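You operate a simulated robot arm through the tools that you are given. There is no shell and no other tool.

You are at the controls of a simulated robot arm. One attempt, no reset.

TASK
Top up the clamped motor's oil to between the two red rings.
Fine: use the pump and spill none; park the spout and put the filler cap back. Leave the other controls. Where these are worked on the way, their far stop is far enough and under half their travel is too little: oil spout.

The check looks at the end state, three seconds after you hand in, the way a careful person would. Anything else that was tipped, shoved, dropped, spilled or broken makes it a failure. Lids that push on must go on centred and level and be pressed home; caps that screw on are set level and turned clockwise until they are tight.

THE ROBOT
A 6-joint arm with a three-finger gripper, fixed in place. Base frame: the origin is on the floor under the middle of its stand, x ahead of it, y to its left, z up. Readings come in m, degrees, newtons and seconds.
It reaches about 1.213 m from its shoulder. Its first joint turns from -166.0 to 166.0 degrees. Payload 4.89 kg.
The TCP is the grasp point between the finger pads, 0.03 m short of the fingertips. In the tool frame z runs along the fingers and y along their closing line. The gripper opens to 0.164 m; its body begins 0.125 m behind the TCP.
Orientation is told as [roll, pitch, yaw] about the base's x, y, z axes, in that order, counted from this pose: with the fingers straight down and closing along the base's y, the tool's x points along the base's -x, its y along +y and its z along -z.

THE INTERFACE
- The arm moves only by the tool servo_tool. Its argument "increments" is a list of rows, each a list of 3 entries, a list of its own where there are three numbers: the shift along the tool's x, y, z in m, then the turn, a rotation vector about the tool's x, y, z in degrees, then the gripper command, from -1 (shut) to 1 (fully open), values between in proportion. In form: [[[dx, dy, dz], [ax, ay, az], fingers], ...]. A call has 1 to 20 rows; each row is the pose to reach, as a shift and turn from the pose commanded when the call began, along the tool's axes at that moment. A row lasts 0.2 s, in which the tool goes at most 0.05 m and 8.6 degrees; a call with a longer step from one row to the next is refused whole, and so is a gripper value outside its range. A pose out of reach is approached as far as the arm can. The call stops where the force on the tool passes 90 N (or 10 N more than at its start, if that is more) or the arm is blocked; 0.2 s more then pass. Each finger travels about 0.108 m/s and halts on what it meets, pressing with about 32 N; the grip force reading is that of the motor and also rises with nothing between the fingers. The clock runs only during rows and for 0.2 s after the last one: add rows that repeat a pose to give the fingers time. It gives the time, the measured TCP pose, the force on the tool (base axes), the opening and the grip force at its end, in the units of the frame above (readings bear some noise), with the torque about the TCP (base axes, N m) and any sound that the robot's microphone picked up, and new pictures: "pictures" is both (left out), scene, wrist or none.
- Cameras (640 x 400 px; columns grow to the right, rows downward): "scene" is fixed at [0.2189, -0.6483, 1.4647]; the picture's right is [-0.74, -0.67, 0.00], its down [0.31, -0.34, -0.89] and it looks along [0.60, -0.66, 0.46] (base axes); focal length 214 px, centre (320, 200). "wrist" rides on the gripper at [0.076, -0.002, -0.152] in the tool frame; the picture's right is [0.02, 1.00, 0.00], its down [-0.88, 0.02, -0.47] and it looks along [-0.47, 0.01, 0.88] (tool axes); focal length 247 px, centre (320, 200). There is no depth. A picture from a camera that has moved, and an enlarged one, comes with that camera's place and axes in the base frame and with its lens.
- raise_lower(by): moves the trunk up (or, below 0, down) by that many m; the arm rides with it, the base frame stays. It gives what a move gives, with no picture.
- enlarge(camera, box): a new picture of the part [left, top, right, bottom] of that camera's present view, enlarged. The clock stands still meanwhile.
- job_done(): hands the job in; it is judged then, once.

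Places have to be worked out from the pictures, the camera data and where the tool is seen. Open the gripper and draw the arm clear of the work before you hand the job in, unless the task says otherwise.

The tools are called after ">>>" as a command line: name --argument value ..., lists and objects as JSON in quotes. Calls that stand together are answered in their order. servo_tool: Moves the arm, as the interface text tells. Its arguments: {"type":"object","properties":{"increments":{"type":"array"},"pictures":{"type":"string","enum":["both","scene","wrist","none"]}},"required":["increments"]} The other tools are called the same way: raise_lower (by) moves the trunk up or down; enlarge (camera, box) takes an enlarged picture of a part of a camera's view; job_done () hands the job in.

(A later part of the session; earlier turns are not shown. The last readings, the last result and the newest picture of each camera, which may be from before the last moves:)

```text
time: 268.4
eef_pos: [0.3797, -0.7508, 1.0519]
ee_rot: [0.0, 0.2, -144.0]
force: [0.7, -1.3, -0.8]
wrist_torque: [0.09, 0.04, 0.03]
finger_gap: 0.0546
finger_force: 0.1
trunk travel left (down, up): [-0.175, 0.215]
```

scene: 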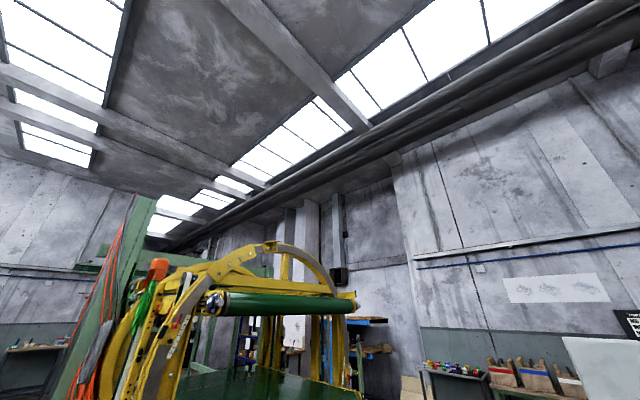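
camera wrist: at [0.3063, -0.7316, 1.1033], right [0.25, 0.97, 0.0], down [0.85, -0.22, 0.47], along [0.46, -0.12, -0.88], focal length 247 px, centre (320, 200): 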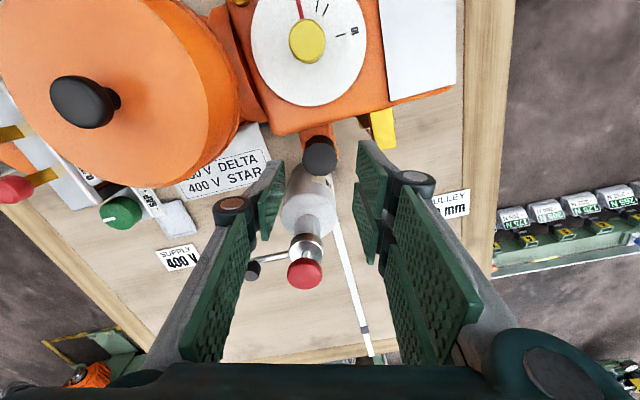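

Moving to the frontal viewing spot and then tilting as in the first frontal picture.

>>> servo_tool --increments '[[[0.0332, 0.0158, -0.0034], [0, 0, 4.3], 0], [[0.0664, 0.0316, -0.0068], [0, 0, 8.7], 0.5], [[0.0996, 0.0474, -0.0102], [0, 0, 13], 1], [[0.1328, 0.0632, -0.0136], [0, 0, 17.3], 1], [[0.166, 0.079, -0.017], [0, 0, 21.7], 1], [[0.1992, 0.0948, -0.0204], [0, 0, 26], 1], [[0.1992, 0.0948, -0.0204], [0, 0, 26], 1]]' --pictures "none"

>>> servo_tool --increments '[[[0, 0, 0], [1.16, -6.57, 0], 1], [[0, 0, 0], [2.32, -13.1, 0], 1], [[0, 0, 0], [3.48, -19.7, 0], 1], [[0, 0, 0], [4.64, -26.3, 0], 1], [[0, 0, 0], [5.8, -32.8, 0], 1], [[0, 0, 0], [6.6, -37.4, 0], 1], [[0, 0, 0], [6.6, -37.4, 0], 1]]' --pictures "wrist"

>>> enlarge --camera "wrist" --box '[320, 90, 460, 190]'

>>> enlarge --camera "wrist" --box '[270, 80, 350, 140]'

```text
time: 270.0
eef_pos: [0.5974, -0.7081, 1.0726]
ee_rot: [0.0, 0.1, -169.9]
force: [0.7, 0.4, -0.5]
wrist_torque: [-0.02, 0.08, 0.01]
finger_gap: 0.1639
finger_force: 0.0
trunk travel left (down, up): [-0.175, 0.215]
```

```text
time: 271.6
eef_pos: [0.5943, -0.7129, 1.0742]
ee_rot: [-6.8, -36.4, -167.6]
force: [0.8, -0.6, -0.4]
wrist_torque: [-0.03, -0.01, 0.0]
finger_gap: 0.1641
finger_force: 0.2
out of reach, approached as far as the arm can: row 6, 7
trunk travel left (down, up): [-0.175, 0.215]
camera wrist: at [0.7454, -0.6969, 1.15], right [0.16, -0.98, -0.11], down [-0.4, -0.17, 0.9], along [-0.9, -0.1, -0.42], focal length 247 px, centre (320, 200)
```

wrist: 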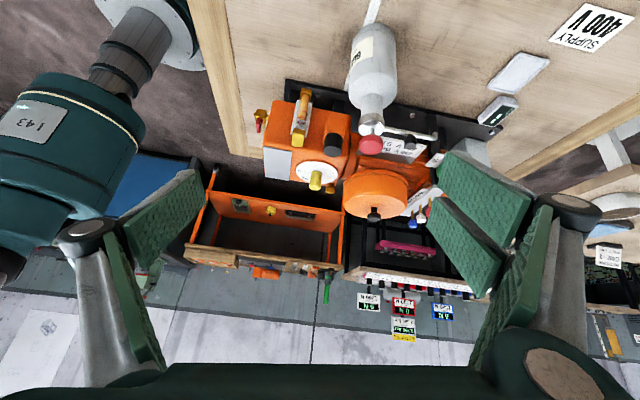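

```text
4.00 times, centred on (390, 140) of wrist
camera zoom: at [0.7454, -0.6969, 1.15], right [0.16, -0.98, -0.11], down [-0.4, -0.17, 0.9], along [-0.9, -0.1, -0.42], focal length 988 px, centre (40, 440)
```

zoom: 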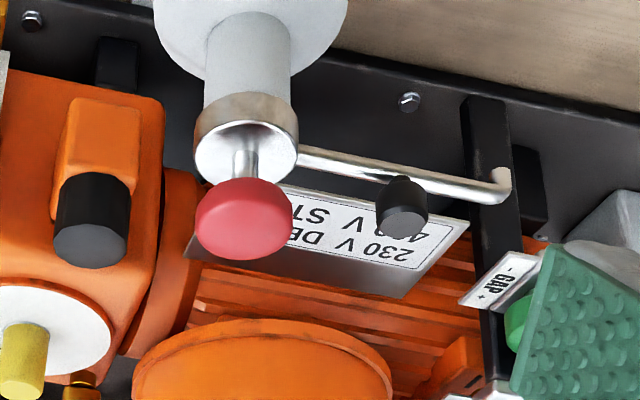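

```text
6.67 times, centred on (310, 110) of wrist
camera zoom: at [0.7454, -0.6969, 1.15], right [0.16, -0.98, -0.11], down [-0.4, -0.17, 0.9], along [-0.9, -0.1, -0.42], focal length 1646 px, centre (387, 800)
```

zoom: 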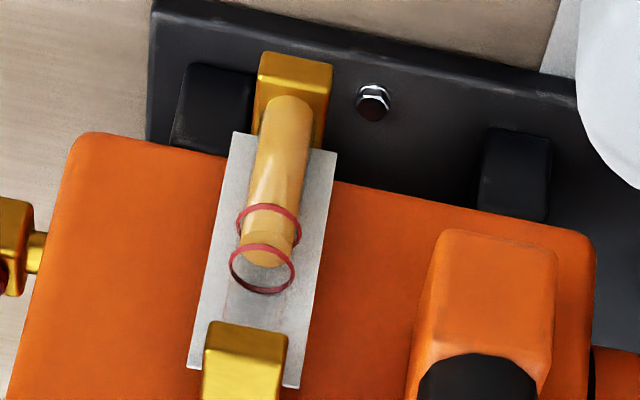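

The oil level still reads mid-way between the rings. I'll zoom in closely on the cap from the front.

>>> enlarge --camera "wrist" --box '[310, 105, 370, 165]'

```text
6.67 times, centred on (340, 135) of wrist
camera zoom: at [0.7454, -0.6969, 1.15], right [0.16, -0.98, -0.11], down [-0.4, -0.17, 0.9], along [-0.9, -0.1, -0.42], focal length 1646 px, centre (187, 633)
```

zoom: 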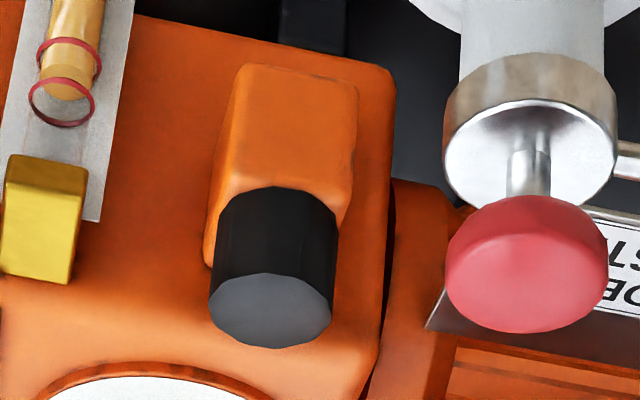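

From the front the cap leans about 2° (its +y side raised about 1 mm), so it is perched tilted on the neck's conical base, and my grips have been preserving that tilt. The cure is to take it to the flat bench, re-level and re-centre it in the grip, then set it on the neck at the precisely known axis. First I'll untilt the tool and go back over the cap.

>>> servo_tool --increments '[[[0, 0, 0], [-1.16, 6.57, 0], 1], [[0, 0, 0], [-2.32, 13.1, 0], 1], [[0, 0, 0], [-3.48, 19.7, 0], 0.3], [[0, 0, 0], [-4.64, 26.3, 0], -0.33], [[0, 0, 0], [-5.8, 32.8, 0], -0.33], [[0, 0, 0], [-6.6, 37.4, 0], -0.33], [[0, 0, 0], [-6.6, 37.4, 0], -0.33]]' --pictures "none"

```text
time: 273.2
eef_pos: [0.5938, -0.7126, 1.0735]
ee_rot: [0.0, 0.1, -170.1]
force: [-0.9, 0.3, 0.2]
wrist_torque: [-0.03, -0.09, 0.02]
finger_gap: 0.0549
finger_force: 0.2
trunk travel left (down, up): [-0.175, 0.215]
```

Now over the cap.

>>> servo_tool --increments '[[[-0.036, 0, 0.006], [0, 0, 0], -0.33], [[-0.072, 0, 0.013], [0, 0, 0], -0.33], [[-0.108, 0, 0.02], [0, 0, 0], -0.33], [[-0.144, 0, 0.027], [0, 0, 0], -0.33], [[-0.18, 0, 0.034], [0, 0, 0], -0.33], [[-0.2161, -0.0002, 0.04], [0, 0, 0], -0.33], [[-0.2161, -0.0002, 0.04], [0, 0, 0], -0.33]]' --pictures "wrist"

>>> enlarge --camera "wrist" --box '[250, 90, 390, 190]'

```text
time: 274.8
eef_pos: [0.3802, -0.7516, 1.0326]
ee_rot: [-0.2, 0.0, -169.9]
force: [-0.7, -0.1, 0.2]
wrist_torque: [0.0, -0.03, -0.01]
finger_gap: 0.0551
finger_force: 0.0
trunk travel left (down, up): [-0.175, 0.215]
camera wrist: at [0.4556, -0.7368, 1.1854], right [0.19, -0.98, 0.0], down [-0.87, -0.17, 0.47], along [-0.46, -0.09, -0.88], focal length 247 px, centre (320, 200)
```

wrist: 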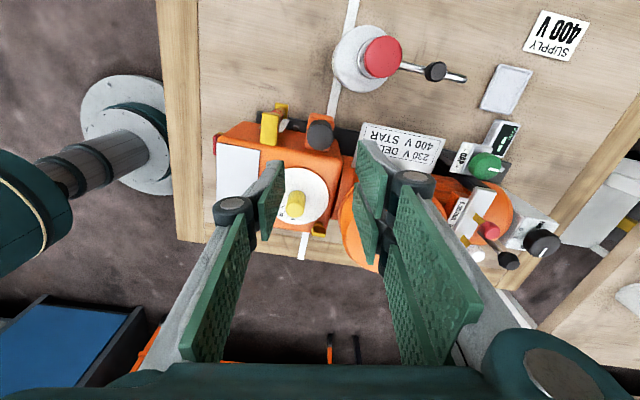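

```text
4.00 times, centred on (320, 140) of wrist
camera zoom: at [0.4556, -0.7368, 1.1854], right [0.19, -0.98, 0.0], down [-0.87, -0.17, 0.47], along [-0.46, -0.09, -0.88], focal length 988 px, centre (320, 440)
```

zoom: 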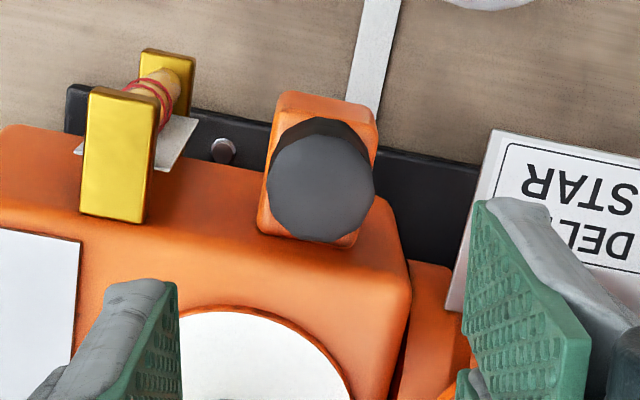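

Descending to grip the cap and lift it off.

>>> servo_tool --increments '[[[0, 0, 0.04], [0, 0, 0], -0.33], [[0, 0, 0.08], [0, 0, 0], -0.33], [[0, 0, 0.115], [0, 0, 0], -0.33], [[0, 0, 0.13], [0, 0, 0], -0.33], [[0, 0, 0.13], [0, 0, 0], -0.5], [[0, 0, 0.13], [0, 0, 0], -0.65], [[0, 0, 0.13], [0, 0, 0], -1], [[0, 0, 0.13], [0, 0, 0], -1]]' --pictures "none"

>>> servo_tool --increments '[[[0, 0, -0.015], [0, 0, 0], -1], [[0, 0, -0.05], [0, 0, 0], -1], [[0, 0, -0.09], [0, 0, 0], -1], [[0, 0, -0.125], [0, 0, 0], -1], [[0.035, -0.0077, -0.125], [0, 0, 0], -1], [[0.075, -0.0164, -0.125], [0, 0, 0], -1], [[0.115, -0.0251, -0.125], [0, 0, 0], -1], [[0.155, -0.0339, -0.125], [0, 0, 0], -1], [[0.195, -0.0426, -0.125], [0, 0, 0], -1], [[0.2314, -0.0506, -0.125], [0, 0, 0], -1], [[0.2314, -0.0506, -0.125], [0, 0, 0], -1]]' --pictures "wrist"

>>> enlarge --camera "wrist" --box '[250, 110, 390, 220]'

```text
time: 276.6
eef_pos: [0.3811, -0.751, 0.902]
ee_rot: [-0.1, 0.2, -169.9]
force: [-0.1, 0.3, 0.1]
wrist_torque: [-0.01, 0.02, 0.01]
finger_gap: 0.0304
finger_force: 31.6
trunk travel left (down, up): [-0.175, 0.215]
```

```text
time: 279.0
eef_pos: [0.6011, -0.6615, 1.029]
ee_rot: [-0.1, 0.1, -170.0]
force: [-0.1, 0.2, 0.0]
wrist_torque: [0.0, 0.02, -0.01]
finger_gap: 0.0304
finger_force: 31.9
trunk travel left (down, up): [-0.175, 0.215]
camera wrist: at [0.6757, -0.6472, 1.1816], right [0.19, -0.98, 0.0], down [-0.87, -0.17, 0.47], along [-0.46, -0.09, -0.88], focal length 247 px, centre (320, 200)
```

wrist: 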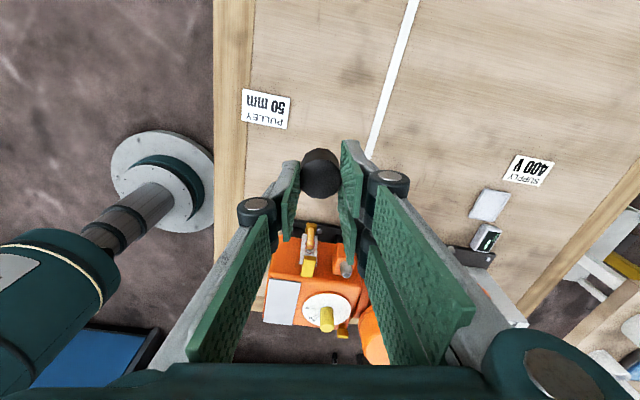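

```text
3.64 times, centred on (320, 165) of wrist
camera zoom: at [0.6757, -0.6472, 1.1816], right [0.19, -0.98, 0.0], down [-0.87, -0.17, 0.47], along [-0.46, -0.09, -0.88], focal length 898 px, centre (320, 327)
```

zoom: 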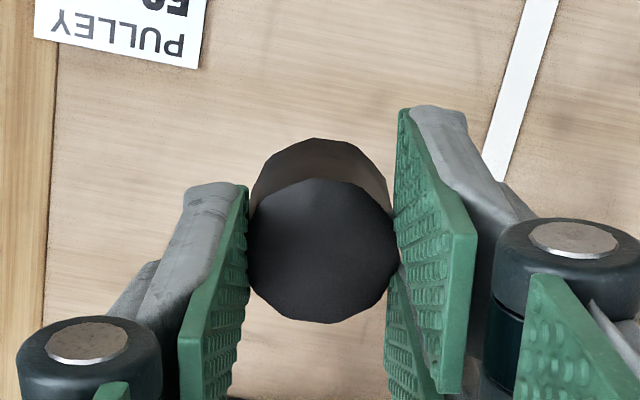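

I'll have a look at the bare neck while here, then lower the cap to the bench.

>>> enlarge --camera "wrist" --box '[310, 230, 370, 290]'

>>> servo_tool --increments '[[[0, 0, 0.045], [0, 0, 0], -1], [[0, 0, 0.09], [0, 0, 0], -1], [[0, 0, 0.135], [0, 0, 0], -1], [[0, 0, 0.18], [0, 0, 0], -1], [[0, 0, 0.225], [0, 0, 0], -1], [[0, 0, 0.255], [0, 0, 0], -1], [[0, 0, 0.27], [0, 0, 0], -1], [[0, 0, 0.27], [0, 0, 0], -1]]' --pictures "none"

>>> servo_tool --increments '[[[0, 0, 0.003], [0, 0, 0], -1], [[0, 0, 0.006], [0, 0, 0], -1], [[0, 0, 0.0075], [0, 0, 0], -1]]' --pictures "none"

```text
6.67 times, centred on (340, 260) of wrist
camera zoom: at [0.6757, -0.6472, 1.1816], right [0.19, -0.98, 0.0], down [-0.87, -0.17, 0.47], along [-0.46, -0.09, -0.88], focal length 1646 px, centre (187, -200)
```

zoom: 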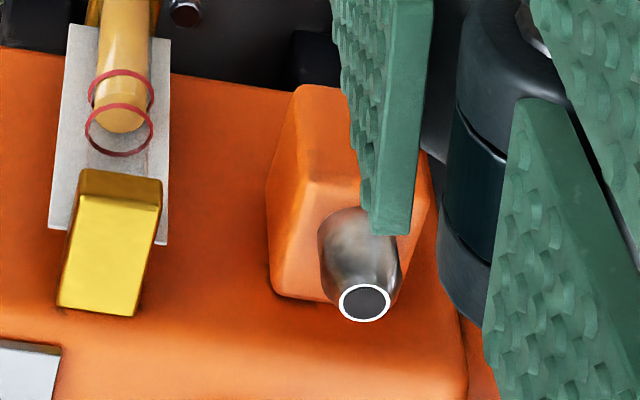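

```text
time: 280.8
eef_pos: [0.6018, -0.6605, 0.7579]
ee_rot: [-0.2, 0.1, -170.0]
force: [-0.1, 0.1, 0.4]
wrist_torque: [-0.02, 0.05, -0.02]
finger_gap: 0.0304
finger_force: 31.9
trunk travel left (down, up): [-0.175, 0.215]
```

```text
time: 281.6
eef_pos: [0.6009, -0.6603, 0.7524]
ee_rot: [0.0, 0.1, -169.9]
force: [3.2, -0.5, 20.6]
wrist_torque: [-0.24, -0.12, 0.0]
finger_gap: 0.0306
finger_force: 31.9
trunk travel left (down, up): [-0.175, 0.215]
```

The neck is a cylinder with a tapered top, so the cap is only snug once its bore slides fully over the cylindrical part. It has been jamming at the shoulder, tilted. The cap is now on the bench (20 N); I'll ease off and release it flat.

>>> servo_tool --increments '[[[0, 0, -0.0013], [0, 0, 0], -1], [[0, 0, -0.0013], [0, 0, 0], -0.6], [[0, 0, -0.0013], [0, 0, 0], -0.33], [[0, 0, -0.0013], [0, 0, 0], -0.33]]' --pictures "none"

>>> servo_tool --increments '[[[0, 0, -0.02], [0, 0, 0], -0.33], [[0, 0, -0.04], [0, 0, 0], -0.33], [[0, 0, -0.04], [0, 0, -8.4], -0.33], [[0, 0, -0.04], [0, 0, -16.8], -0.33], [[0, 0, -0.04], [0, 0, -25.2], -0.33], [[0, 0, -0.04], [0, 0, -33.6], -0.33], [[0, 0, -0.04], [0, 0, -42], -0.33], [[0, 0, -0.04], [0, 0, -50.4], -0.33], [[0, 0, -0.04], [0, 0, -58.8], -0.33], [[0, 0, -0.04], [0, 0, -67.2], -0.33], [[0, 0, -0.04], [0, 0, -75], -0.33], [[0, 0, -0.04], [0, 0, -75], -0.33]]' --pictures "wrist"

>>> enlarge --camera "wrist" --box '[250, 90, 390, 200]'

```text
time: 282.6
eef_pos: [0.6003, -0.6597, 0.7519]
ee_rot: [-0.2, 0.1, -170.0]
force: [-0.4, 0.0, 0.0]
wrist_torque: [-0.01, 0.03, 0.0]
finger_gap: 0.0549
finger_force: 0.1
trunk travel left (down, up): [-0.175, 0.215]
```

```text
time: 285.2
eef_pos: [0.6017, -0.6599, 0.7915]
ee_rot: [0.1, 0.1, -94.9]
force: [0.6, 0.1, -0.4]
wrist_torque: [-0.01, -0.05, 0.02]
finger_gap: 0.0548
finger_force: 0.2
trunk travel left (down, up): [-0.175, 0.215]
camera wrist: at [0.6053, -0.5851, 0.9447], right [1.0, -0.06, 0.0], down [-0.06, -0.88, 0.47], along [-0.03, -0.47, -0.88], focal length 247 px, centre (320, 200)
```

wrist: 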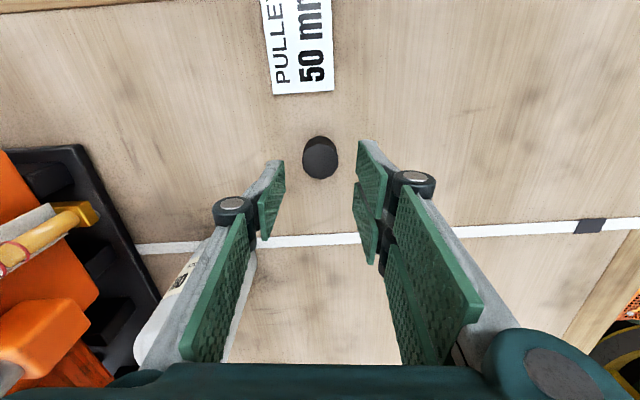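

```text
3.64 times, centred on (320, 145) of wrist
camera zoom: at [0.6053, -0.5851, 0.9447], right [1.0, -0.06, 0.0], down [-0.06, -0.88, 0.47], along [-0.03, -0.47, -0.88], focal length 898 px, centre (320, 400)
```

zoom: 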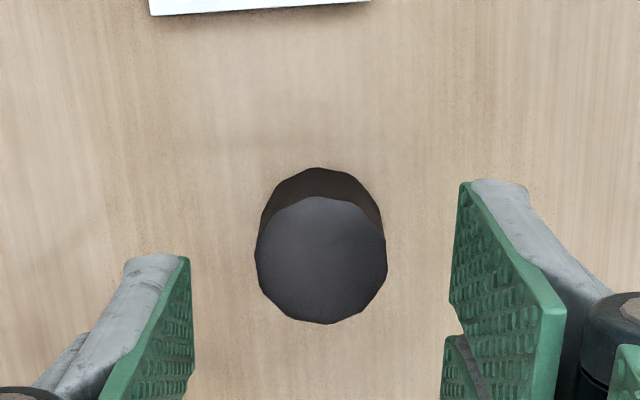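

Cap is flat on the bench. I'll centre it in the gripper along two perpendicular directions: first a close/open at yaw -115°, then the final grip at yaw -25°.

>>> servo_tool --increments '[[[0, 0, 0], [0, 0, 7], -0.33], [[0, 0, 0], [0, 0, 14], -0.33], [[0, 0, 0], [0, 0, 20], -0.33], [[0, 0, 0.02], [0, 0, 20], -0.33], [[0, 0, 0.042], [0, 0, 20], -0.33], [[0, 0, 0.042], [0, 0, 20], -0.45], [[0, 0, 0.042], [0, 0, 20], -0.55], [[0, 0, 0.042], [0, 0, 20], -0.65], [[0, 0, 0.042], [0, 0, 20], -1], [[0, 0, 0.042], [0, 0, 20], -1], [[0, 0, 0.042], [0, 0, 20], -0.6], [[0, 0, 0.042], [0, 0, 20], -0.33], [[0, 0, 0.042], [0, 0, 20], -0.33]]' --pictures "none"

>>> servo_tool --increments '[[[0, 0, -0.02], [0, 0, 0], -0.33], [[0, 0, -0.04], [0, 0, 0], -0.33], [[0, 0, -0.04], [0, 0, -8.2], -0.33], [[0, 0, -0.04], [0, 0, -16.4], -0.33], [[0, 0, -0.04], [0, 0, -24.6], -0.33], [[0, 0, -0.04], [0, 0, -32.8], -0.33], [[0, 0, -0.04], [0, 0, -41], -0.33], [[0, 0, -0.04], [0, 0, -49.2], -0.33], [[0, 0, -0.04], [0, 0, -57.4], -0.33], [[0, 0, -0.04], [0, 0, -65.6], -0.33], [[0, 0, -0.04], [0, 0, -73.8], -0.33], [[0, 0, -0.04], [0, 0, -82], -0.33], [[0, 0, -0.04], [0, 0, -90], -0.33], [[0, 0, -0.04], [0, 0, -90], -0.33]]' --pictures "wrist"

>>> enlarge --camera "wrist" --box '[250, 90, 390, 200]'

```text
time: 288.0
eef_pos: [0.6005, -0.6606, 0.7506]
ee_rot: [0.2, 0.1, -114.9]
force: [-0.4, 0.0, 0.3]
wrist_torque: [0.01, 0.04, -0.01]
finger_gap: 0.0548
finger_force: 0.1
trunk travel left (down, up): [-0.175, 0.215]
```

```text
time: 291.0
eef_pos: [0.5999, -0.6605, 0.7913]
ee_rot: [0.1, 0.0, -24.9]
force: [-0.5, 0.7, 0.2]
wrist_torque: [-0.02, 0.03, 0.01]
finger_gap: 0.0548
finger_force: 0.1
trunk travel left (down, up): [-0.175, 0.215]
camera wrist: at [0.5304, -0.6307, 0.9426], right [0.4, 0.92, 0.0], down [0.81, -0.35, 0.47], along [0.44, -0.19, -0.88], focal length 247 px, centre (320, 200)
```

wrist: 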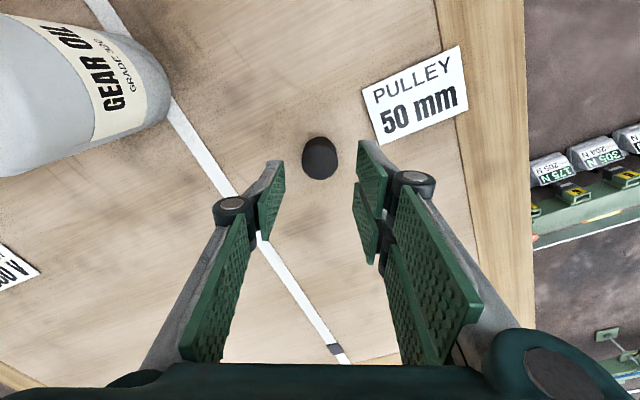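

```text
3.64 times, centred on (320, 145) of wrist
camera zoom: at [0.5304, -0.6307, 0.9426], right [0.4, 0.92, 0.0], down [0.81, -0.35, 0.47], along [0.44, -0.19, -0.88], focal length 898 px, centre (320, 400)
```

zoom: 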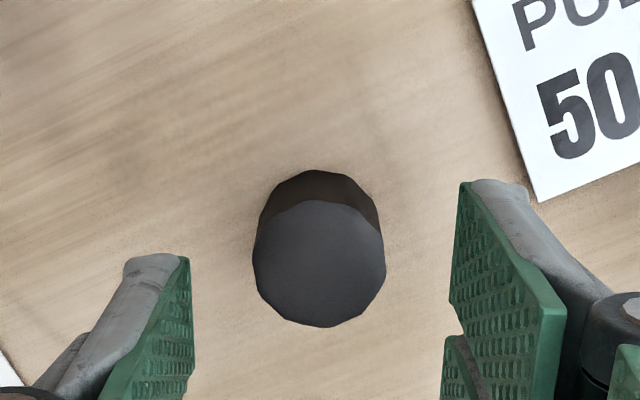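

The cap sits on the tool axis. Now the final grip at yaw -25°.

>>> servo_tool --increments '[[[0, 0, 0.02], [0, 0, 0], -0.33], [[0, 0, 0.042], [0, 0, 0], -0.33], [[0, 0, 0.042], [0, 0, 0], -0.45], [[0, 0, 0.042], [0, 0, 0], -0.55], [[0, 0, 0.042], [0, 0, 0], -0.65], [[0, 0, 0.042], [0, 0, 0], -1], [[0, 0, 0.042], [0, 0, 0], -1]]' --pictures "wrist"

>>> enlarge --camera "wrist" --box '[250, 110, 390, 220]'

```text
time: 292.6
eef_pos: [0.6007, -0.6599, 0.7482]
ee_rot: [0.2, -0.2, -25.0]
force: [-1.0, -0.1, 3.0]
wrist_torque: [-0.05, 0.06, -0.01]
finger_gap: 0.0301
finger_force: 31.6
trunk travel left (down, up): [-0.175, 0.215]
camera wrist: at [0.5304, -0.63, 0.901], right [0.4, 0.92, 0.0], down [0.81, -0.36, 0.47], along [0.43, -0.19, -0.88], focal length 247 px, centre (320, 200)
```

wrist: 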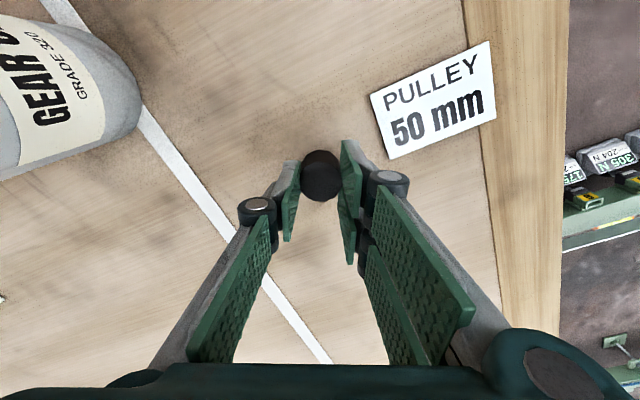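

```text
3.64 times, centred on (320, 165) of wrist
camera zoom: at [0.5304, -0.63, 0.901], right [0.4, 0.92, 0.0], down [0.81, -0.36, 0.47], along [0.43, -0.19, -0.88], focal length 898 px, centre (320, 327)
```

zoom: 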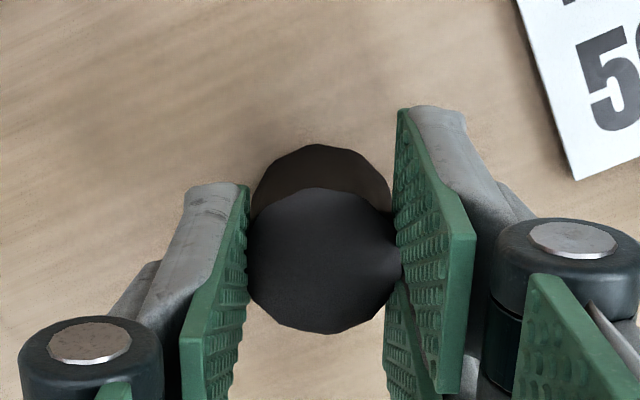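

Gripped level with light bench contact. I'll lift and carry it above the neck axis [0.381, -0.750].

>>> servo_tool --increments '[[[0, 0, -0.02], [0, 0, 0], -1], [[0, 0, -0.06], [0, 0, 0], -1], [[0, 0, -0.105], [0, 0, 0], -1], [[0, 0, -0.15], [0, 0, 0], -1], [[0, 0, -0.195], [0, 0, 0], -1], [[0, 0, -0.24], [0, 0, 0], -1], [[0, 0, -0.26], [0, 0, 0], -1], [[0.0268, -0.029, -0.26], [0, 0, 0], -1], [[0.0536, -0.058, -0.26], [0, 0, 0], -1], [[0.0804, -0.087, -0.26], [0, 0, 0], -1], [[0.1072, -0.116, -0.26], [0, 0, 0], -1], [[0.134, -0.145, -0.26], [0, 0, 0], -1], [[0.1608, -0.1741, -0.26], [0, 0, 0], -1], [[0.1608, -0.1741, -0.26], [0, 0, 0], -1]]' --pictures "none"

>>> servo_tool --increments '[[[0, 0, 0.03], [0, 0, 0], -1], [[0, 0, 0.06], [0, 0, 0], -1], [[0, 0, 0.072], [0, 0, 0], -1], [[0, 0, 0.072], [0, 0, 0], -1]]' --pictures "wrist"

>>> enlarge --camera "wrist" --box '[250, 100, 390, 210]'

```text
time: 295.6
eef_pos: [0.3799, -0.7511, 1.0077]
ee_rot: [0.0, -0.1, -25.0]
force: [0.1, -0.5, -0.6]
wrist_torque: [0.03, -0.02, 0.01]
finger_gap: 0.0302
finger_force: 32.5
trunk travel left (down, up): [-0.175, 0.215]
```

```text
time: 296.6
eef_pos: [0.3815, -0.7505, 0.9361]
ee_rot: [0.1, -0.1, -25.0]
force: [-0.1, -0.2, -0.9]
wrist_torque: [-0.01, 0.02, 0.02]
finger_gap: 0.0302
finger_force: 32.3
trunk travel left (down, up): [-0.175, 0.215]
camera wrist: at [0.3116, -0.7209, 1.0876], right [0.4, 0.92, 0.0], down [0.81, -0.36, 0.47], along [0.43, -0.19, -0.88], focal length 247 px, centre (320, 200)
```

wrist: 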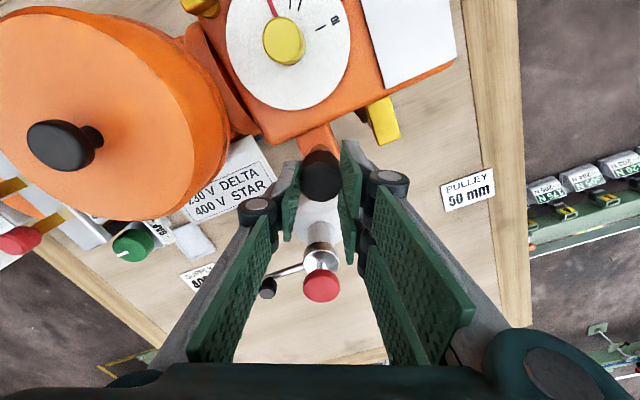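

```text
3.64 times, centred on (320, 155) of wrist
camera zoom: at [0.3116, -0.7209, 1.0876], right [0.4, 0.92, 0.0], down [0.81, -0.36, 0.47], along [0.43, -0.19, -0.88], focal length 898 px, centre (320, 364)
```

zoom: 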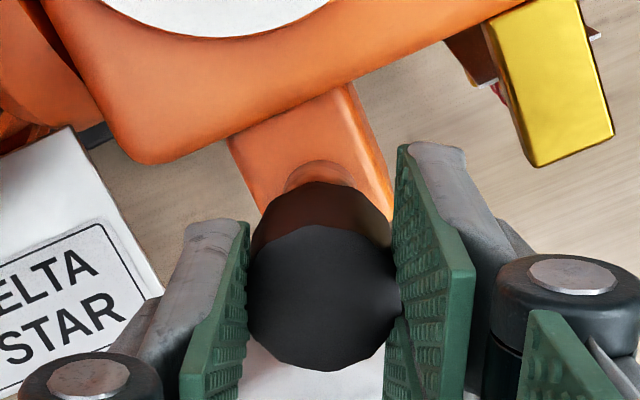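

The neck's base ring is concentric behind the cap by eye. I'll lower to about 6 mm above home and contact-probe to centre exactly at that height.

>>> servo_tool --increments '[[[0, 0.0008, 0.012], [0, 0, 0], -1], [[0, 0.0008, 0.022], [0, 0, 0], -1], [[0, 0.0008, 0.0286], [0, 0, 0], -1], [[0, 0.0008, 0.0286], [0, 0, 0], -1]]' --pictures "none"

>>> servo_tool --increments '[[[0, 0.0014, 0], [0, 0, 0], -1]]' --pictures "none"

>>> servo_tool --increments '[[[0, 0.0007, 0], [0, 0, 0], -1]]' --pictures "none"

>>> servo_tool --increments '[[[0, 0.0007, 0], [0, 0, 0], -1]]' --pictures "none"

```text
time: 297.6
eef_pos: [0.3815, -0.7494, 0.9065]
ee_rot: [0.1, -0.1, -25.0]
force: [-0.6, -0.3, 0.3]
wrist_torque: [0.02, 0.03, 0.0]
finger_gap: 0.0299
finger_force: 31.7
trunk travel left (down, up): [-0.175, 0.215]
```

```text
time: 298.0
eef_pos: [0.3824, -0.7486, 0.9065]
ee_rot: [0.2, -0.2, -25.0]
force: [-2.8, -6.0, 0.6]
wrist_torque: [-0.31, 0.1, 0.01]
finger_gap: 0.0298
finger_force: 31.9
trunk travel left (down, up): [-0.175, 0.215]
```

```text
time: 298.4
eef_pos: [0.3821, -0.7488, 0.9058]
ee_rot: [0.1, -0.1, -25.0]
force: [-7.2, -11.7, -0.2]
wrist_torque: [-0.53, 0.33, 0.01]
finger_gap: 0.0301
finger_force: 31.9
trunk travel left (down, up): [-0.175, 0.215]
```

```text
time: 298.8
eef_pos: [0.3823, -0.7483, 0.9072]
ee_rot: [0.1, -0.1, -25.1]
force: [-10.6, -17.4, 0.4]
wrist_torque: [-0.78, 0.51, -0.02]
finger_gap: 0.0301
finger_force: 32.4
trunk travel left (down, up): [-0.175, 0.215]
```

+ty limit is at about +0.74 mm. Now the other side.

>>> servo_tool --increments '[[[0, -0.002, 0], [0, 0, 0], -1], [[0, -0.0042, 0], [0, 0, 0], -1]]' --pictures "none"

>>> servo_tool --increments '[[[0, -0.0008, 0], [0, 0, 0], -1]]' --pictures "none"

>>> servo_tool --increments '[[[0, -0.0008, 0], [0, 0, 0], -1]]' --pictures "none"

>>> servo_tool --increments '[[[0, -0.0008, 0], [0, 0, 0], -1]]' --pictures "none"

```text
time: 299.4
eef_pos: [0.3818, -0.7495, 0.9076]
ee_rot: [0.2, -0.1, -25.0]
force: [0.6, -0.1, 0.1]
wrist_torque: [0.04, 0.0, 0.0]
finger_gap: 0.0299
finger_force: 32.2
trunk travel left (down, up): [-0.175, 0.215]
```

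```text
time: 299.8
eef_pos: [0.3819, -0.7515, 0.9063]
ee_rot: [0.1, -0.1, -25.0]
force: [-0.4, 0.2, 0.3]
wrist_torque: [0.03, 0.0, 0.0]
finger_gap: 0.0299
finger_force: 32.1
trunk travel left (down, up): [-0.175, 0.215]
```

```text
time: 300.2
eef_pos: [0.3794, -0.7514, 0.9073]
ee_rot: [0.1, -0.1, -25.0]
force: [0.8, 3.0, -1.5]
wrist_torque: [0.12, 0.0, -0.02]
finger_gap: 0.03
finger_force: 31.8
trunk travel left (down, up): [-0.175, 0.215]
```

```text
time: 300.6
eef_pos: [0.3806, -0.7528, 0.9066]
ee_rot: [0.2, -0.1, -25.0]
force: [1.0, 10.8, -3.1]
wrist_torque: [0.42, -0.09, 0.01]
finger_gap: 0.0301
finger_force: 32.2
trunk travel left (down, up): [-0.175, 0.215]
```

ty centre is at -0.98 mm. Moving there and probing along tx.

>>> servo_tool --increments '[[[0, 0.0014, 0], [0, 0, 0], -1], [[0, 0.0028, 0], [0, 0, 0], -1]]' --pictures "none"

>>> servo_tool --increments '[[[0.0014, 0, 0], [0, 0, 0], -1]]' --pictures "none"

>>> servo_tool --increments '[[[0.0008, 0, 0], [0, 0, 0], -1]]' --pictures "none"

>>> servo_tool --increments '[[[0.0008, 0, 0], [0, 0, 0], -1]]' --pictures "none"

>>> servo_tool --increments '[[[-0.002, 0, 0], [0, 0, 0], -1], [[-0.0044, 0, 0], [0, 0, 0], -1]]' --pictures "none"

>>> servo_tool --increments '[[[-0.0008, 0, 0], [0, 0, 0], -1]]' --pictures "none"

>>> servo_tool --increments '[[[-0.0008, 0, 0], [0, 0, 0], -1]]' --pictures "none"

```text
time: 301.2
eef_pos: [0.3803, -0.7509, 0.9077]
ee_rot: [0.1, -0.1, -24.9]
force: [-0.3, -0.2, 0.1]
wrist_torque: [-0.02, 0.0, 0.01]
finger_gap: 0.0297
finger_force: 32.2
trunk travel left (down, up): [-0.175, 0.215]
```

```text
time: 301.6
eef_pos: [0.38, -0.7506, 0.9065]
ee_rot: [0.1, -0.1, -25.0]
force: [0.5, -0.3, -1.6]
wrist_torque: [-0.01, 0.02, 0.0]
finger_gap: 0.0299
finger_force: 32.5
trunk travel left (down, up): [-0.175, 0.215]
```

```text
time: 302.0
eef_pos: [0.3791, -0.7499, 0.9064]
ee_rot: [0.1, -0.1, -25.1]
force: [0.2, -0.2, -0.3]
wrist_torque: [-0.05, -0.01, 0.03]
finger_gap: 0.0302
finger_force: 32.0
trunk travel left (down, up): [-0.175, 0.215]
```

```text
time: 302.4
eef_pos: [0.3793, -0.7501, 0.9065]
ee_rot: [0.1, -0.1, -25.0]
force: [4.0, -2.8, 0.7]
wrist_torque: [-0.12, -0.21, 0.03]
finger_gap: 0.0301
finger_force: 31.8
trunk travel left (down, up): [-0.175, 0.215]
```

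```text
time: 303.0
eef_pos: [0.3818, -0.7501, 0.9067]
ee_rot: [0.1, 0.0, -24.9]
force: [-3.0, 1.9, -1.3]
wrist_torque: [0.08, 0.13, 0.0]
finger_gap: 0.0303
finger_force: 32.1
trunk travel left (down, up): [-0.175, 0.215]
```

```text
time: 303.4
eef_pos: [0.381, -0.7507, 0.908]
ee_rot: [0.0, 0.1, -25.0]
force: [-9.6, 5.3, -0.3]
wrist_torque: [0.27, 0.42, 0.02]
finger_gap: 0.0302
finger_force: 31.6
trunk travel left (down, up): [-0.175, 0.215]
```

```text
time: 303.8
eef_pos: [0.3826, -0.7508, 0.9084]
ee_rot: [0.2, -0.1, -25.1]
force: [-19.1, 11.6, -3.8]
wrist_torque: [0.43, 0.84, 0.06]
finger_gap: 0.0299
finger_force: 31.6
trunk travel left (down, up): [-0.175, 0.215]
```

The tx limits give a centre at +0.75. Moving there and then lowering straight down in 1–1.5 mm steps with readings.

>>> servo_tool --increments '[[[0.002, 0, 0], [0, 0, 0], -1], [[0.00375, 0, 0], [0, 0, 0], -1], [[0.00375, 0, 0], [0, 0, 0], -1]]' --pictures "none"

>>> servo_tool --increments '[[[0, 0, 0.0015], [0, 0, 0], -1], [[0, 0, 0.003], [0, 0, 0], -1]]' --pictures "none"

>>> servo_tool --increments '[[[0, 0, 0.0015], [0, 0, 0], -1]]' --pictures "none"

>>> servo_tool --increments '[[[0, 0, 0.001], [0, 0, 0], -1]]' --pictures "none"

>>> servo_tool --increments '[[[0, 0, 0.001], [0, 0, 0], -1]]' --pictures "none"

```text
time: 304.6
eef_pos: [0.3802, -0.7502, 0.9067]
ee_rot: [0.2, -0.1, -25.0]
force: [0.3, 0.2, -1.0]
wrist_torque: [0.01, -0.01, 0.03]
finger_gap: 0.03
finger_force: 31.8
trunk travel left (down, up): [-0.175, 0.215]
```

```text
time: 305.2
eef_pos: [0.3808, -0.7492, 0.9037]
ee_rot: [0.1, -0.1, -25.0]
force: [-0.3, -0.9, 0.4]
wrist_torque: [-0.02, 0.0, -0.01]
finger_gap: 0.0298
finger_force: 31.9
trunk travel left (down, up): [-0.175, 0.215]
```

```text
time: 305.6
eef_pos: [0.3813, -0.7501, 0.9025]
ee_rot: [0.1, -0.1, -24.9]
force: [0.5, -0.5, -0.9]
wrist_torque: [0.0, -0.02, -0.01]
finger_gap: 0.0298
finger_force: 32.5
trunk travel left (down, up): [-0.175, 0.215]
```

```text
time: 306.0
eef_pos: [0.3803, -0.7505, 0.9012]
ee_rot: [0.1, -0.1, -25.0]
force: [0.1, 0.5, -0.1]
wrist_torque: [-0.02, 0.03, -0.01]
finger_gap: 0.0302
finger_force: 31.8
trunk travel left (down, up): [-0.175, 0.215]
```

```text
time: 306.4
eef_pos: [0.381, -0.7495, 0.9004]
ee_rot: [0.1, -0.1, -24.9]
force: [-0.5, -0.1, 0.9]
wrist_torque: [-0.01, -0.02, 0.01]
finger_gap: 0.0298
finger_force: 32.5
trunk travel left (down, up): [-0.175, 0.215]
```

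No contact yet at 0.9004. Continuing down.

>>> servo_tool --increments '[[[0, 0, 0.0008], [0, 0, 0], -1]]' --pictures "none"

>>> servo_tool --increments '[[[0, 0, 0.0008], [0, 0, 0], -1]]' --pictures "none"

>>> servo_tool --increments '[[[0, 0, 0.0008], [0, 0, 0], -1]]' --pictures "none"

```text
time: 306.8
eef_pos: [0.3803, -0.7507, 0.8999]
ee_rot: [0.0, -0.1, -24.9]
force: [0.3, 0.4, -0.2]
wrist_torque: [0.0, 0.0, 0.02]
finger_gap: 0.0301
finger_force: 32.2
trunk travel left (down, up): [-0.175, 0.215]
```

```text
time: 307.2
eef_pos: [0.3815, -0.751, 0.8979]
ee_rot: [0.1, -0.1, -25.0]
force: [0.8, 0.3, -0.4]
wrist_torque: [-0.02, -0.01, -0.02]
finger_gap: 0.0298
finger_force: 32.4
trunk travel left (down, up): [-0.175, 0.215]
```

```text
time: 307.6
eef_pos: [0.3809, -0.7508, 0.8983]
ee_rot: [0.1, -0.1, -25.1]
force: [-0.5, -3.0, 10.0]
wrist_torque: [-0.23, 0.01, 0.0]
finger_gap: 0.0303
finger_force: 31.8
trunk travel left (down, up): [-0.175, 0.215]
```

Contact came about 1.5 mm lower than in earlier tries, promising. Nudge test now in both directions.

>>> servo_tool --increments '[[[0, 0.0008, -0.0006], [0, 0, 0], -1]]' --pictures "none"

>>> servo_tool --increments '[[[0, -0.0016, 0], [0, 0, 0], -1]]' --pictures "none"

>>> servo_tool --increments '[[[0, 0.0008, 0], [0, 0, 0], -1]]' --pictures "none"

```text
time: 308.0
eef_pos: [0.3805, -0.7498, 0.8991]
ee_rot: [0.2, -0.2, -25.0]
force: [-1.2, -3.6, 6.4]
wrist_torque: [-0.2, 0.0, -0.06]
finger_gap: 0.03
finger_force: 31.8
trunk travel left (down, up): [-0.175, 0.215]
```

```text
time: 308.4
eef_pos: [0.3804, -0.75, 0.8985]
ee_rot: [0.1, -0.1, -25.0]
force: [0.6, 1.7, 4.4]
wrist_torque: [0.06, -0.09, 0.0]
finger_gap: 0.0299
finger_force: 32.0
trunk travel left (down, up): [-0.175, 0.215]
```

```text
time: 308.8
eef_pos: [0.3792, -0.7495, 0.899]
ee_rot: [0.1, -0.1, -25.0]
force: [-0.8, -1.2, 3.2]
wrist_torque: [-0.1, 0.03, 0.02]
finger_gap: 0.0304
finger_force: 32.5
trunk travel left (down, up): [-0.175, 0.215]
```

Level, centred, and lower than before, with only friction resisting. Now I'll turn clockwise from here with a light push, checking torque along the way.

>>> servo_tool --increments '[[[0, 0, 0.0003], [0, 0, 8], -1], [[0, 0, 0.0003], [0, 0, 16], -1]]' --pictures "none"

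>>> servo_tool --increments '[[[0, 0, 0], [0, 0, 8], -1], [[0, 0, 0], [0, 0, 16], -1]]' --pictures "none"

>>> servo_tool --increments '[[[0, 0, 0], [0, 0, 8], -1], [[0, 0, 0], [0, 0, 16], -1]]' --pictures "none"

>>> servo_tool --increments '[[[0, 0, 0], [0, 0, 8], -1], [[0, 0, 0], [0, 0, 16], -1]]' --pictures "none"

>>> servo_tool --increments '[[[0, 0, 0], [0, 0, 8], -1], [[0, 0, 0], [0, 0, 16], -1]]' --pictures "none"

>>> servo_tool --increments '[[[0, 0, 0], [0, 0, 8], -1], [[0, 0, 0], [0, 0, 16], -1]]' --pictures "none"

>>> servo_tool --increments '[[[0, 0, 0], [0, 0, 8], -1], [[0, 0, 0], [0, 0, 16], -1]]' --pictures "none"

>>> servo_tool --increments '[[[0, 0, 0], [0, 0, 8], -1], [[0, 0, 0], [0, 0, 16], -1]]' --pictures "none"

```text
time: 309.4
eef_pos: [0.3805, -0.749, 0.8984]
ee_rot: [0.1, -0.1, -41.1]
force: [3.9, -1.3, 9.4]
wrist_torque: [-0.14, 0.03, 0.14]
finger_gap: 0.03
finger_force: 31.6
trunk travel left (down, up): [-0.175, 0.215]
```

```text
time: 310.0
eef_pos: [0.3793, -0.75, 0.8995]
ee_rot: [0.0, 0.0, -57.2]
force: [1.5, -15.1, 25.7]
wrist_torque: [-0.49, 0.65, 0.36]
finger_gap: 0.0298
finger_force: 31.8
trunk travel left (down, up): [-0.175, 0.215]
```

```text
time: 310.6
eef_pos: [0.3799, -0.7496, 0.8994]
ee_rot: [0.1, 0.0, -73.1]
force: [-4.5, -17.5, 31.1]
wrist_torque: [-0.34, 0.88, 0.45]
finger_gap: 0.0303
finger_force: 31.6
trunk travel left (down, up): [-0.175, 0.215]
```

```text
time: 311.2
eef_pos: [0.3808, -0.7475, 0.898]
ee_rot: [0.3, 0.1, -89.1]
force: [2.2, -2.0, 17.9]
wrist_torque: [-0.28, -0.08, 0.02]
finger_gap: 0.03
finger_force: 32.0
trunk travel left (down, up): [-0.175, 0.215]
```

```text
time: 311.8
eef_pos: [0.38, -0.7506, 0.8995]
ee_rot: [0.2, 0.1, -105.1]
force: [8.1, -10.2, 25.8]
wrist_torque: [-0.5, 0.46, 0.35]
finger_gap: 0.0298
finger_force: 32.3
trunk travel left (down, up): [-0.175, 0.215]
```

```text
time: 312.4
eef_pos: [0.3793, -0.7479, 0.8992]
ee_rot: [0.1, 0.1, -121.2]
force: [2.8, -11.6, 28.2]
wrist_torque: [-0.28, 0.6, 0.3]
finger_gap: 0.0299
finger_force: 32.3
trunk travel left (down, up): [-0.175, 0.215]
```

```text
time: 313.0
eef_pos: [0.3807, -0.7505, 0.8973]
ee_rot: [-0.1, 0.1, -137.1]
force: [2.2, -6.0, 25.3]
wrist_torque: [0.07, 0.57, 0.25]
finger_gap: 0.03
finger_force: 31.5
trunk travel left (down, up): [-0.175, 0.215]
```

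```text
time: 313.6
eef_pos: [0.3805, -0.7499, 0.8971]
ee_rot: [0.0, 0.1, -153.0]
force: [3.9, 0.0, 7.6]
wrist_torque: [-0.03, -0.05, 0.08]
finger_gap: 0.0299
finger_force: 31.9
trunk travel left (down, up): [-0.175, 0.215]
```

Now real resistance shows up: torque climbed to 0.36–0.45 N·m, then the pads slipped, then again 0.35. That feels like the cap is catching and going tight. I'll nudge-test for hold here.

>>> servo_tool --increments '[[[0, 0, -0.0006], [0, 0, 0], -1]]' --pictures "none"

>>> servo_tool --increments '[[[0, 0.0008, 0], [0, 0, 0], -1]]' --pictures "none"

>>> servo_tool --increments '[[[0, -0.0016, 0], [0, 0, 0], -1]]' --pictures "none"

>>> servo_tool --increments '[[[0, 0.0008, 0], [0, 0, 0], -1]]' --pictures "none"

```text
time: 314.0
eef_pos: [0.3803, -0.7509, 0.8989]
ee_rot: [0.1, 0.1, -152.9]
force: [4.6, 2.5, -1.7]
wrist_torque: [0.07, -0.15, -0.01]
finger_gap: 0.0299
finger_force: 32.0
trunk travel left (down, up): [-0.175, 0.215]
```

```text
time: 314.4
eef_pos: [0.3818, -0.7506, 0.8996]
ee_rot: [0.0, 0.1, -152.9]
force: [3.7, 4.3, -0.5]
wrist_torque: [0.19, -0.14, 0.03]
finger_gap: 0.0299
finger_force: 32.4
trunk travel left (down, up): [-0.175, 0.215]
```

```text
time: 314.8
eef_pos: [0.3812, -0.7487, 0.8985]
ee_rot: [0.0, 0.2, -153.0]
force: [7.1, -2.5, 0.6]
wrist_torque: [-0.03, -0.32, -0.03]
finger_gap: 0.0298
finger_force: 31.8
trunk travel left (down, up): [-0.175, 0.215]
```

```text
time: 315.2
eef_pos: [0.3805, -0.7503, 0.8999]
ee_rot: [-0.1, 0.0, -153.0]
force: [4.1, 5.2, -1.6]
wrist_torque: [0.14, -0.15, 0.04]
finger_gap: 0.0299
finger_force: 32.7
trunk travel left (down, up): [-0.175, 0.215]
```

Unlike before, there is now a definite lateral hold in both directions with no vertical load: it has engaged. I'll relieve the 5 N offset and turn a bit further clockwise to feel for tightness.

>>> servo_tool --increments '[[[0.0005, 0, 0.0003], [0, 0, 4], -1], [[0.0005, 0, 0.0003], [0, 0, 8], -1]]' --pictures "none"

>>> servo_tool --increments '[[[0, 0, 0], [0, 0, 4], -1], [[0, 0, 0], [0, 0, 8], -1]]' --pictures "wrist"

>>> enlarge --camera "wrist" --box '[250, 110, 390, 220]'

```text
time: 315.8
eef_pos: [0.3809, -0.7509, 0.8983]
ee_rot: [0.0, 0.1, -161.1]
force: [2.2, 1.0, 0.6]
wrist_torque: [0.05, -0.08, -0.02]
finger_gap: 0.0301
finger_force: 31.6
trunk travel left (down, up): [-0.175, 0.215]
```

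```text
time: 316.4
eef_pos: [0.382, -0.7502, 0.8978]
ee_rot: [-0.1, 0.2, -169.1]
force: [1.4, -0.8, 2.8]
wrist_torque: [-0.11, 0.12, 0.07]
finger_gap: 0.0298
finger_force: 32.1
trunk travel left (down, up): [-0.175, 0.215]
camera wrist: at [0.4556, -0.735, 1.0512], right [0.21, -0.98, 0.0], down [-0.86, -0.19, 0.47], along [-0.46, -0.1, -0.88], focal length 247 px, centre (320, 200)
```

wrist: 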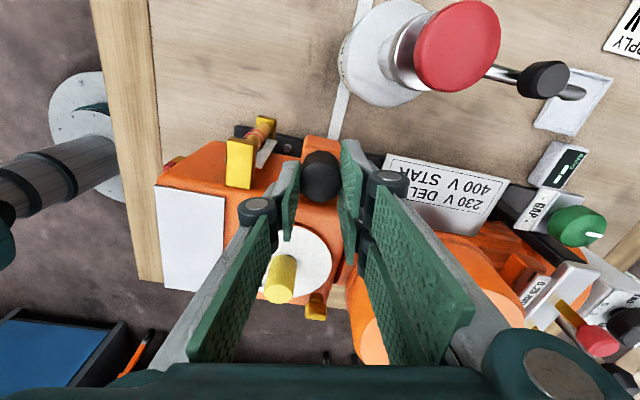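

```text
3.64 times, centred on (320, 165) of wrist
camera zoom: at [0.4556, -0.735, 1.0512], right [0.21, -0.98, 0.0], down [-0.86, -0.19, 0.47], along [-0.46, -0.1, -0.88], focal length 898 px, centre (320, 327)
```

zoom: 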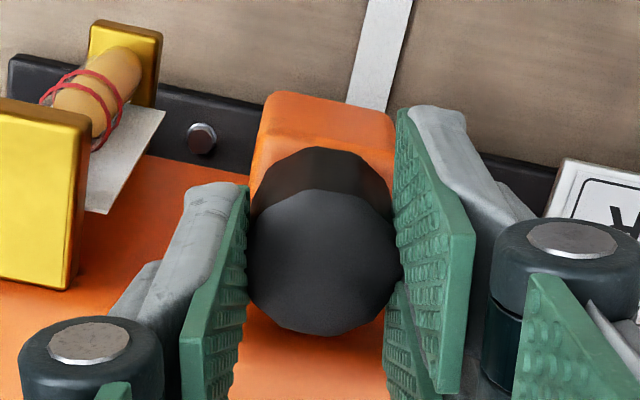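

I'll release in place (no lifting), rewind the open gripper, and regrip at yaw -25° for another clockwise turn to see whether it is tight.

>>> servo_tool --increments '[[[0, 0, 0], [0, 0, 0], -0.75], [[0, 0, 0], [0, 0, 0], -0.5], [[0, 0, 0], [0, 0, 0], -0.33], [[0, 0, -0.02], [0, 0, 0], -0.33], [[0, 0, -0.05], [0, 0, 0], -0.33]]' --pictures "none"

>>> servo_tool --increments '[[[0, 0, 0], [0, 0, -8.2], -0.33], [[0, 0, 0], [0, 0, -16.4], -0.33], [[0, 0, 0], [0, 0, -24.6], -0.33], [[0, 0, 0], [0, 0, -32.8], -0.33], [[0, 0, 0], [0, 0, -41], -0.33], [[0, 0, 0], [0, 0, -49.2], -0.33], [[0, 0, 0], [0, 0, -57.4], -0.33], [[0, 0, 0], [0, 0, -65.6], -0.33], [[0, 0, 0], [0, 0, -73.8], -0.33], [[0, 0, 0], [0, 0, -82], -0.33], [[0, 0, 0], [0, 0, -90.2], -0.33], [[0, 0, 0], [0, 0, -98.4], -0.33], [[0, 0, 0], [0, 0, -106.6], -0.33], [[0, 0, 0], [0, 0, -114.8], -0.33], [[0, 0, 0], [0, 0, -123], -0.33], [[0, 0, 0], [0, 0, -131.2], -0.33], [[0, 0, 0], [0, 0, -139.4], -0.33], [[0, 0, 0], [0, 0, -144], -0.33], [[0, 0, 0], [0, 0, -144], -0.33]]' --pictures "wrist"

>>> enlarge --camera "wrist" --box '[250, 80, 390, 190]'

```text
time: 317.6
eef_pos: [0.3819, -0.7503, 0.9489]
ee_rot: [-0.1, 0.1, -168.9]
force: [0.1, -1.6, -0.7]
wrist_torque: [0.12, 0.06, 0.01]
finger_gap: 0.0546
finger_force: 0.1
trunk travel left (down, up): [-0.175, 0.215]
```

```text
time: 321.6
eef_pos: [0.3805, -0.7503, 0.9495]
ee_rot: [0.1, -0.1, -24.9]
force: [0.2, -0.2, -0.4]
wrist_torque: [-0.02, -0.05, -0.02]
finger_gap: 0.0552
finger_force: 0.1
trunk travel left (down, up): [-0.175, 0.215]
camera wrist: at [0.3105, -0.7202, 1.101], right [0.4, 0.92, 0.0], down [0.81, -0.36, 0.47], along [0.43, -0.19, -0.88], focal length 247 px, centre (320, 200)
```

wrist: 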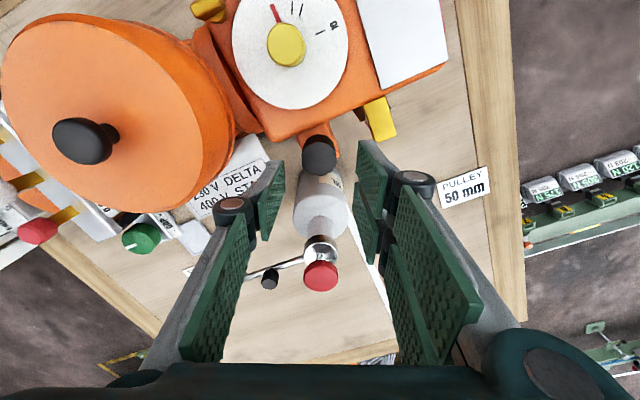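

```text
3.64 times, centred on (320, 135) of wrist
camera zoom: at [0.3105, -0.7202, 1.101], right [0.4, 0.92, 0.0], down [0.81, -0.36, 0.47], along [0.43, -0.19, -0.88], focal length 898 px, centre (320, 436)
```

zoom: 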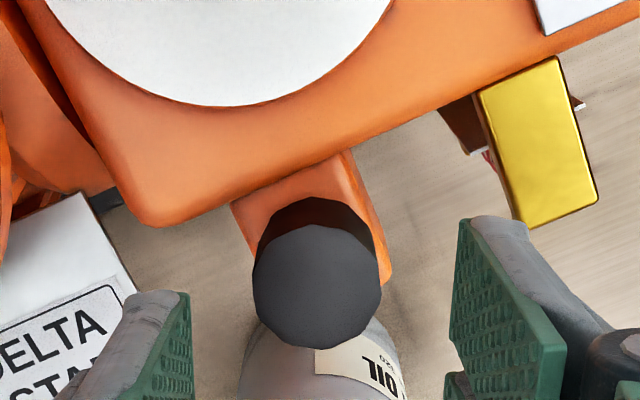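

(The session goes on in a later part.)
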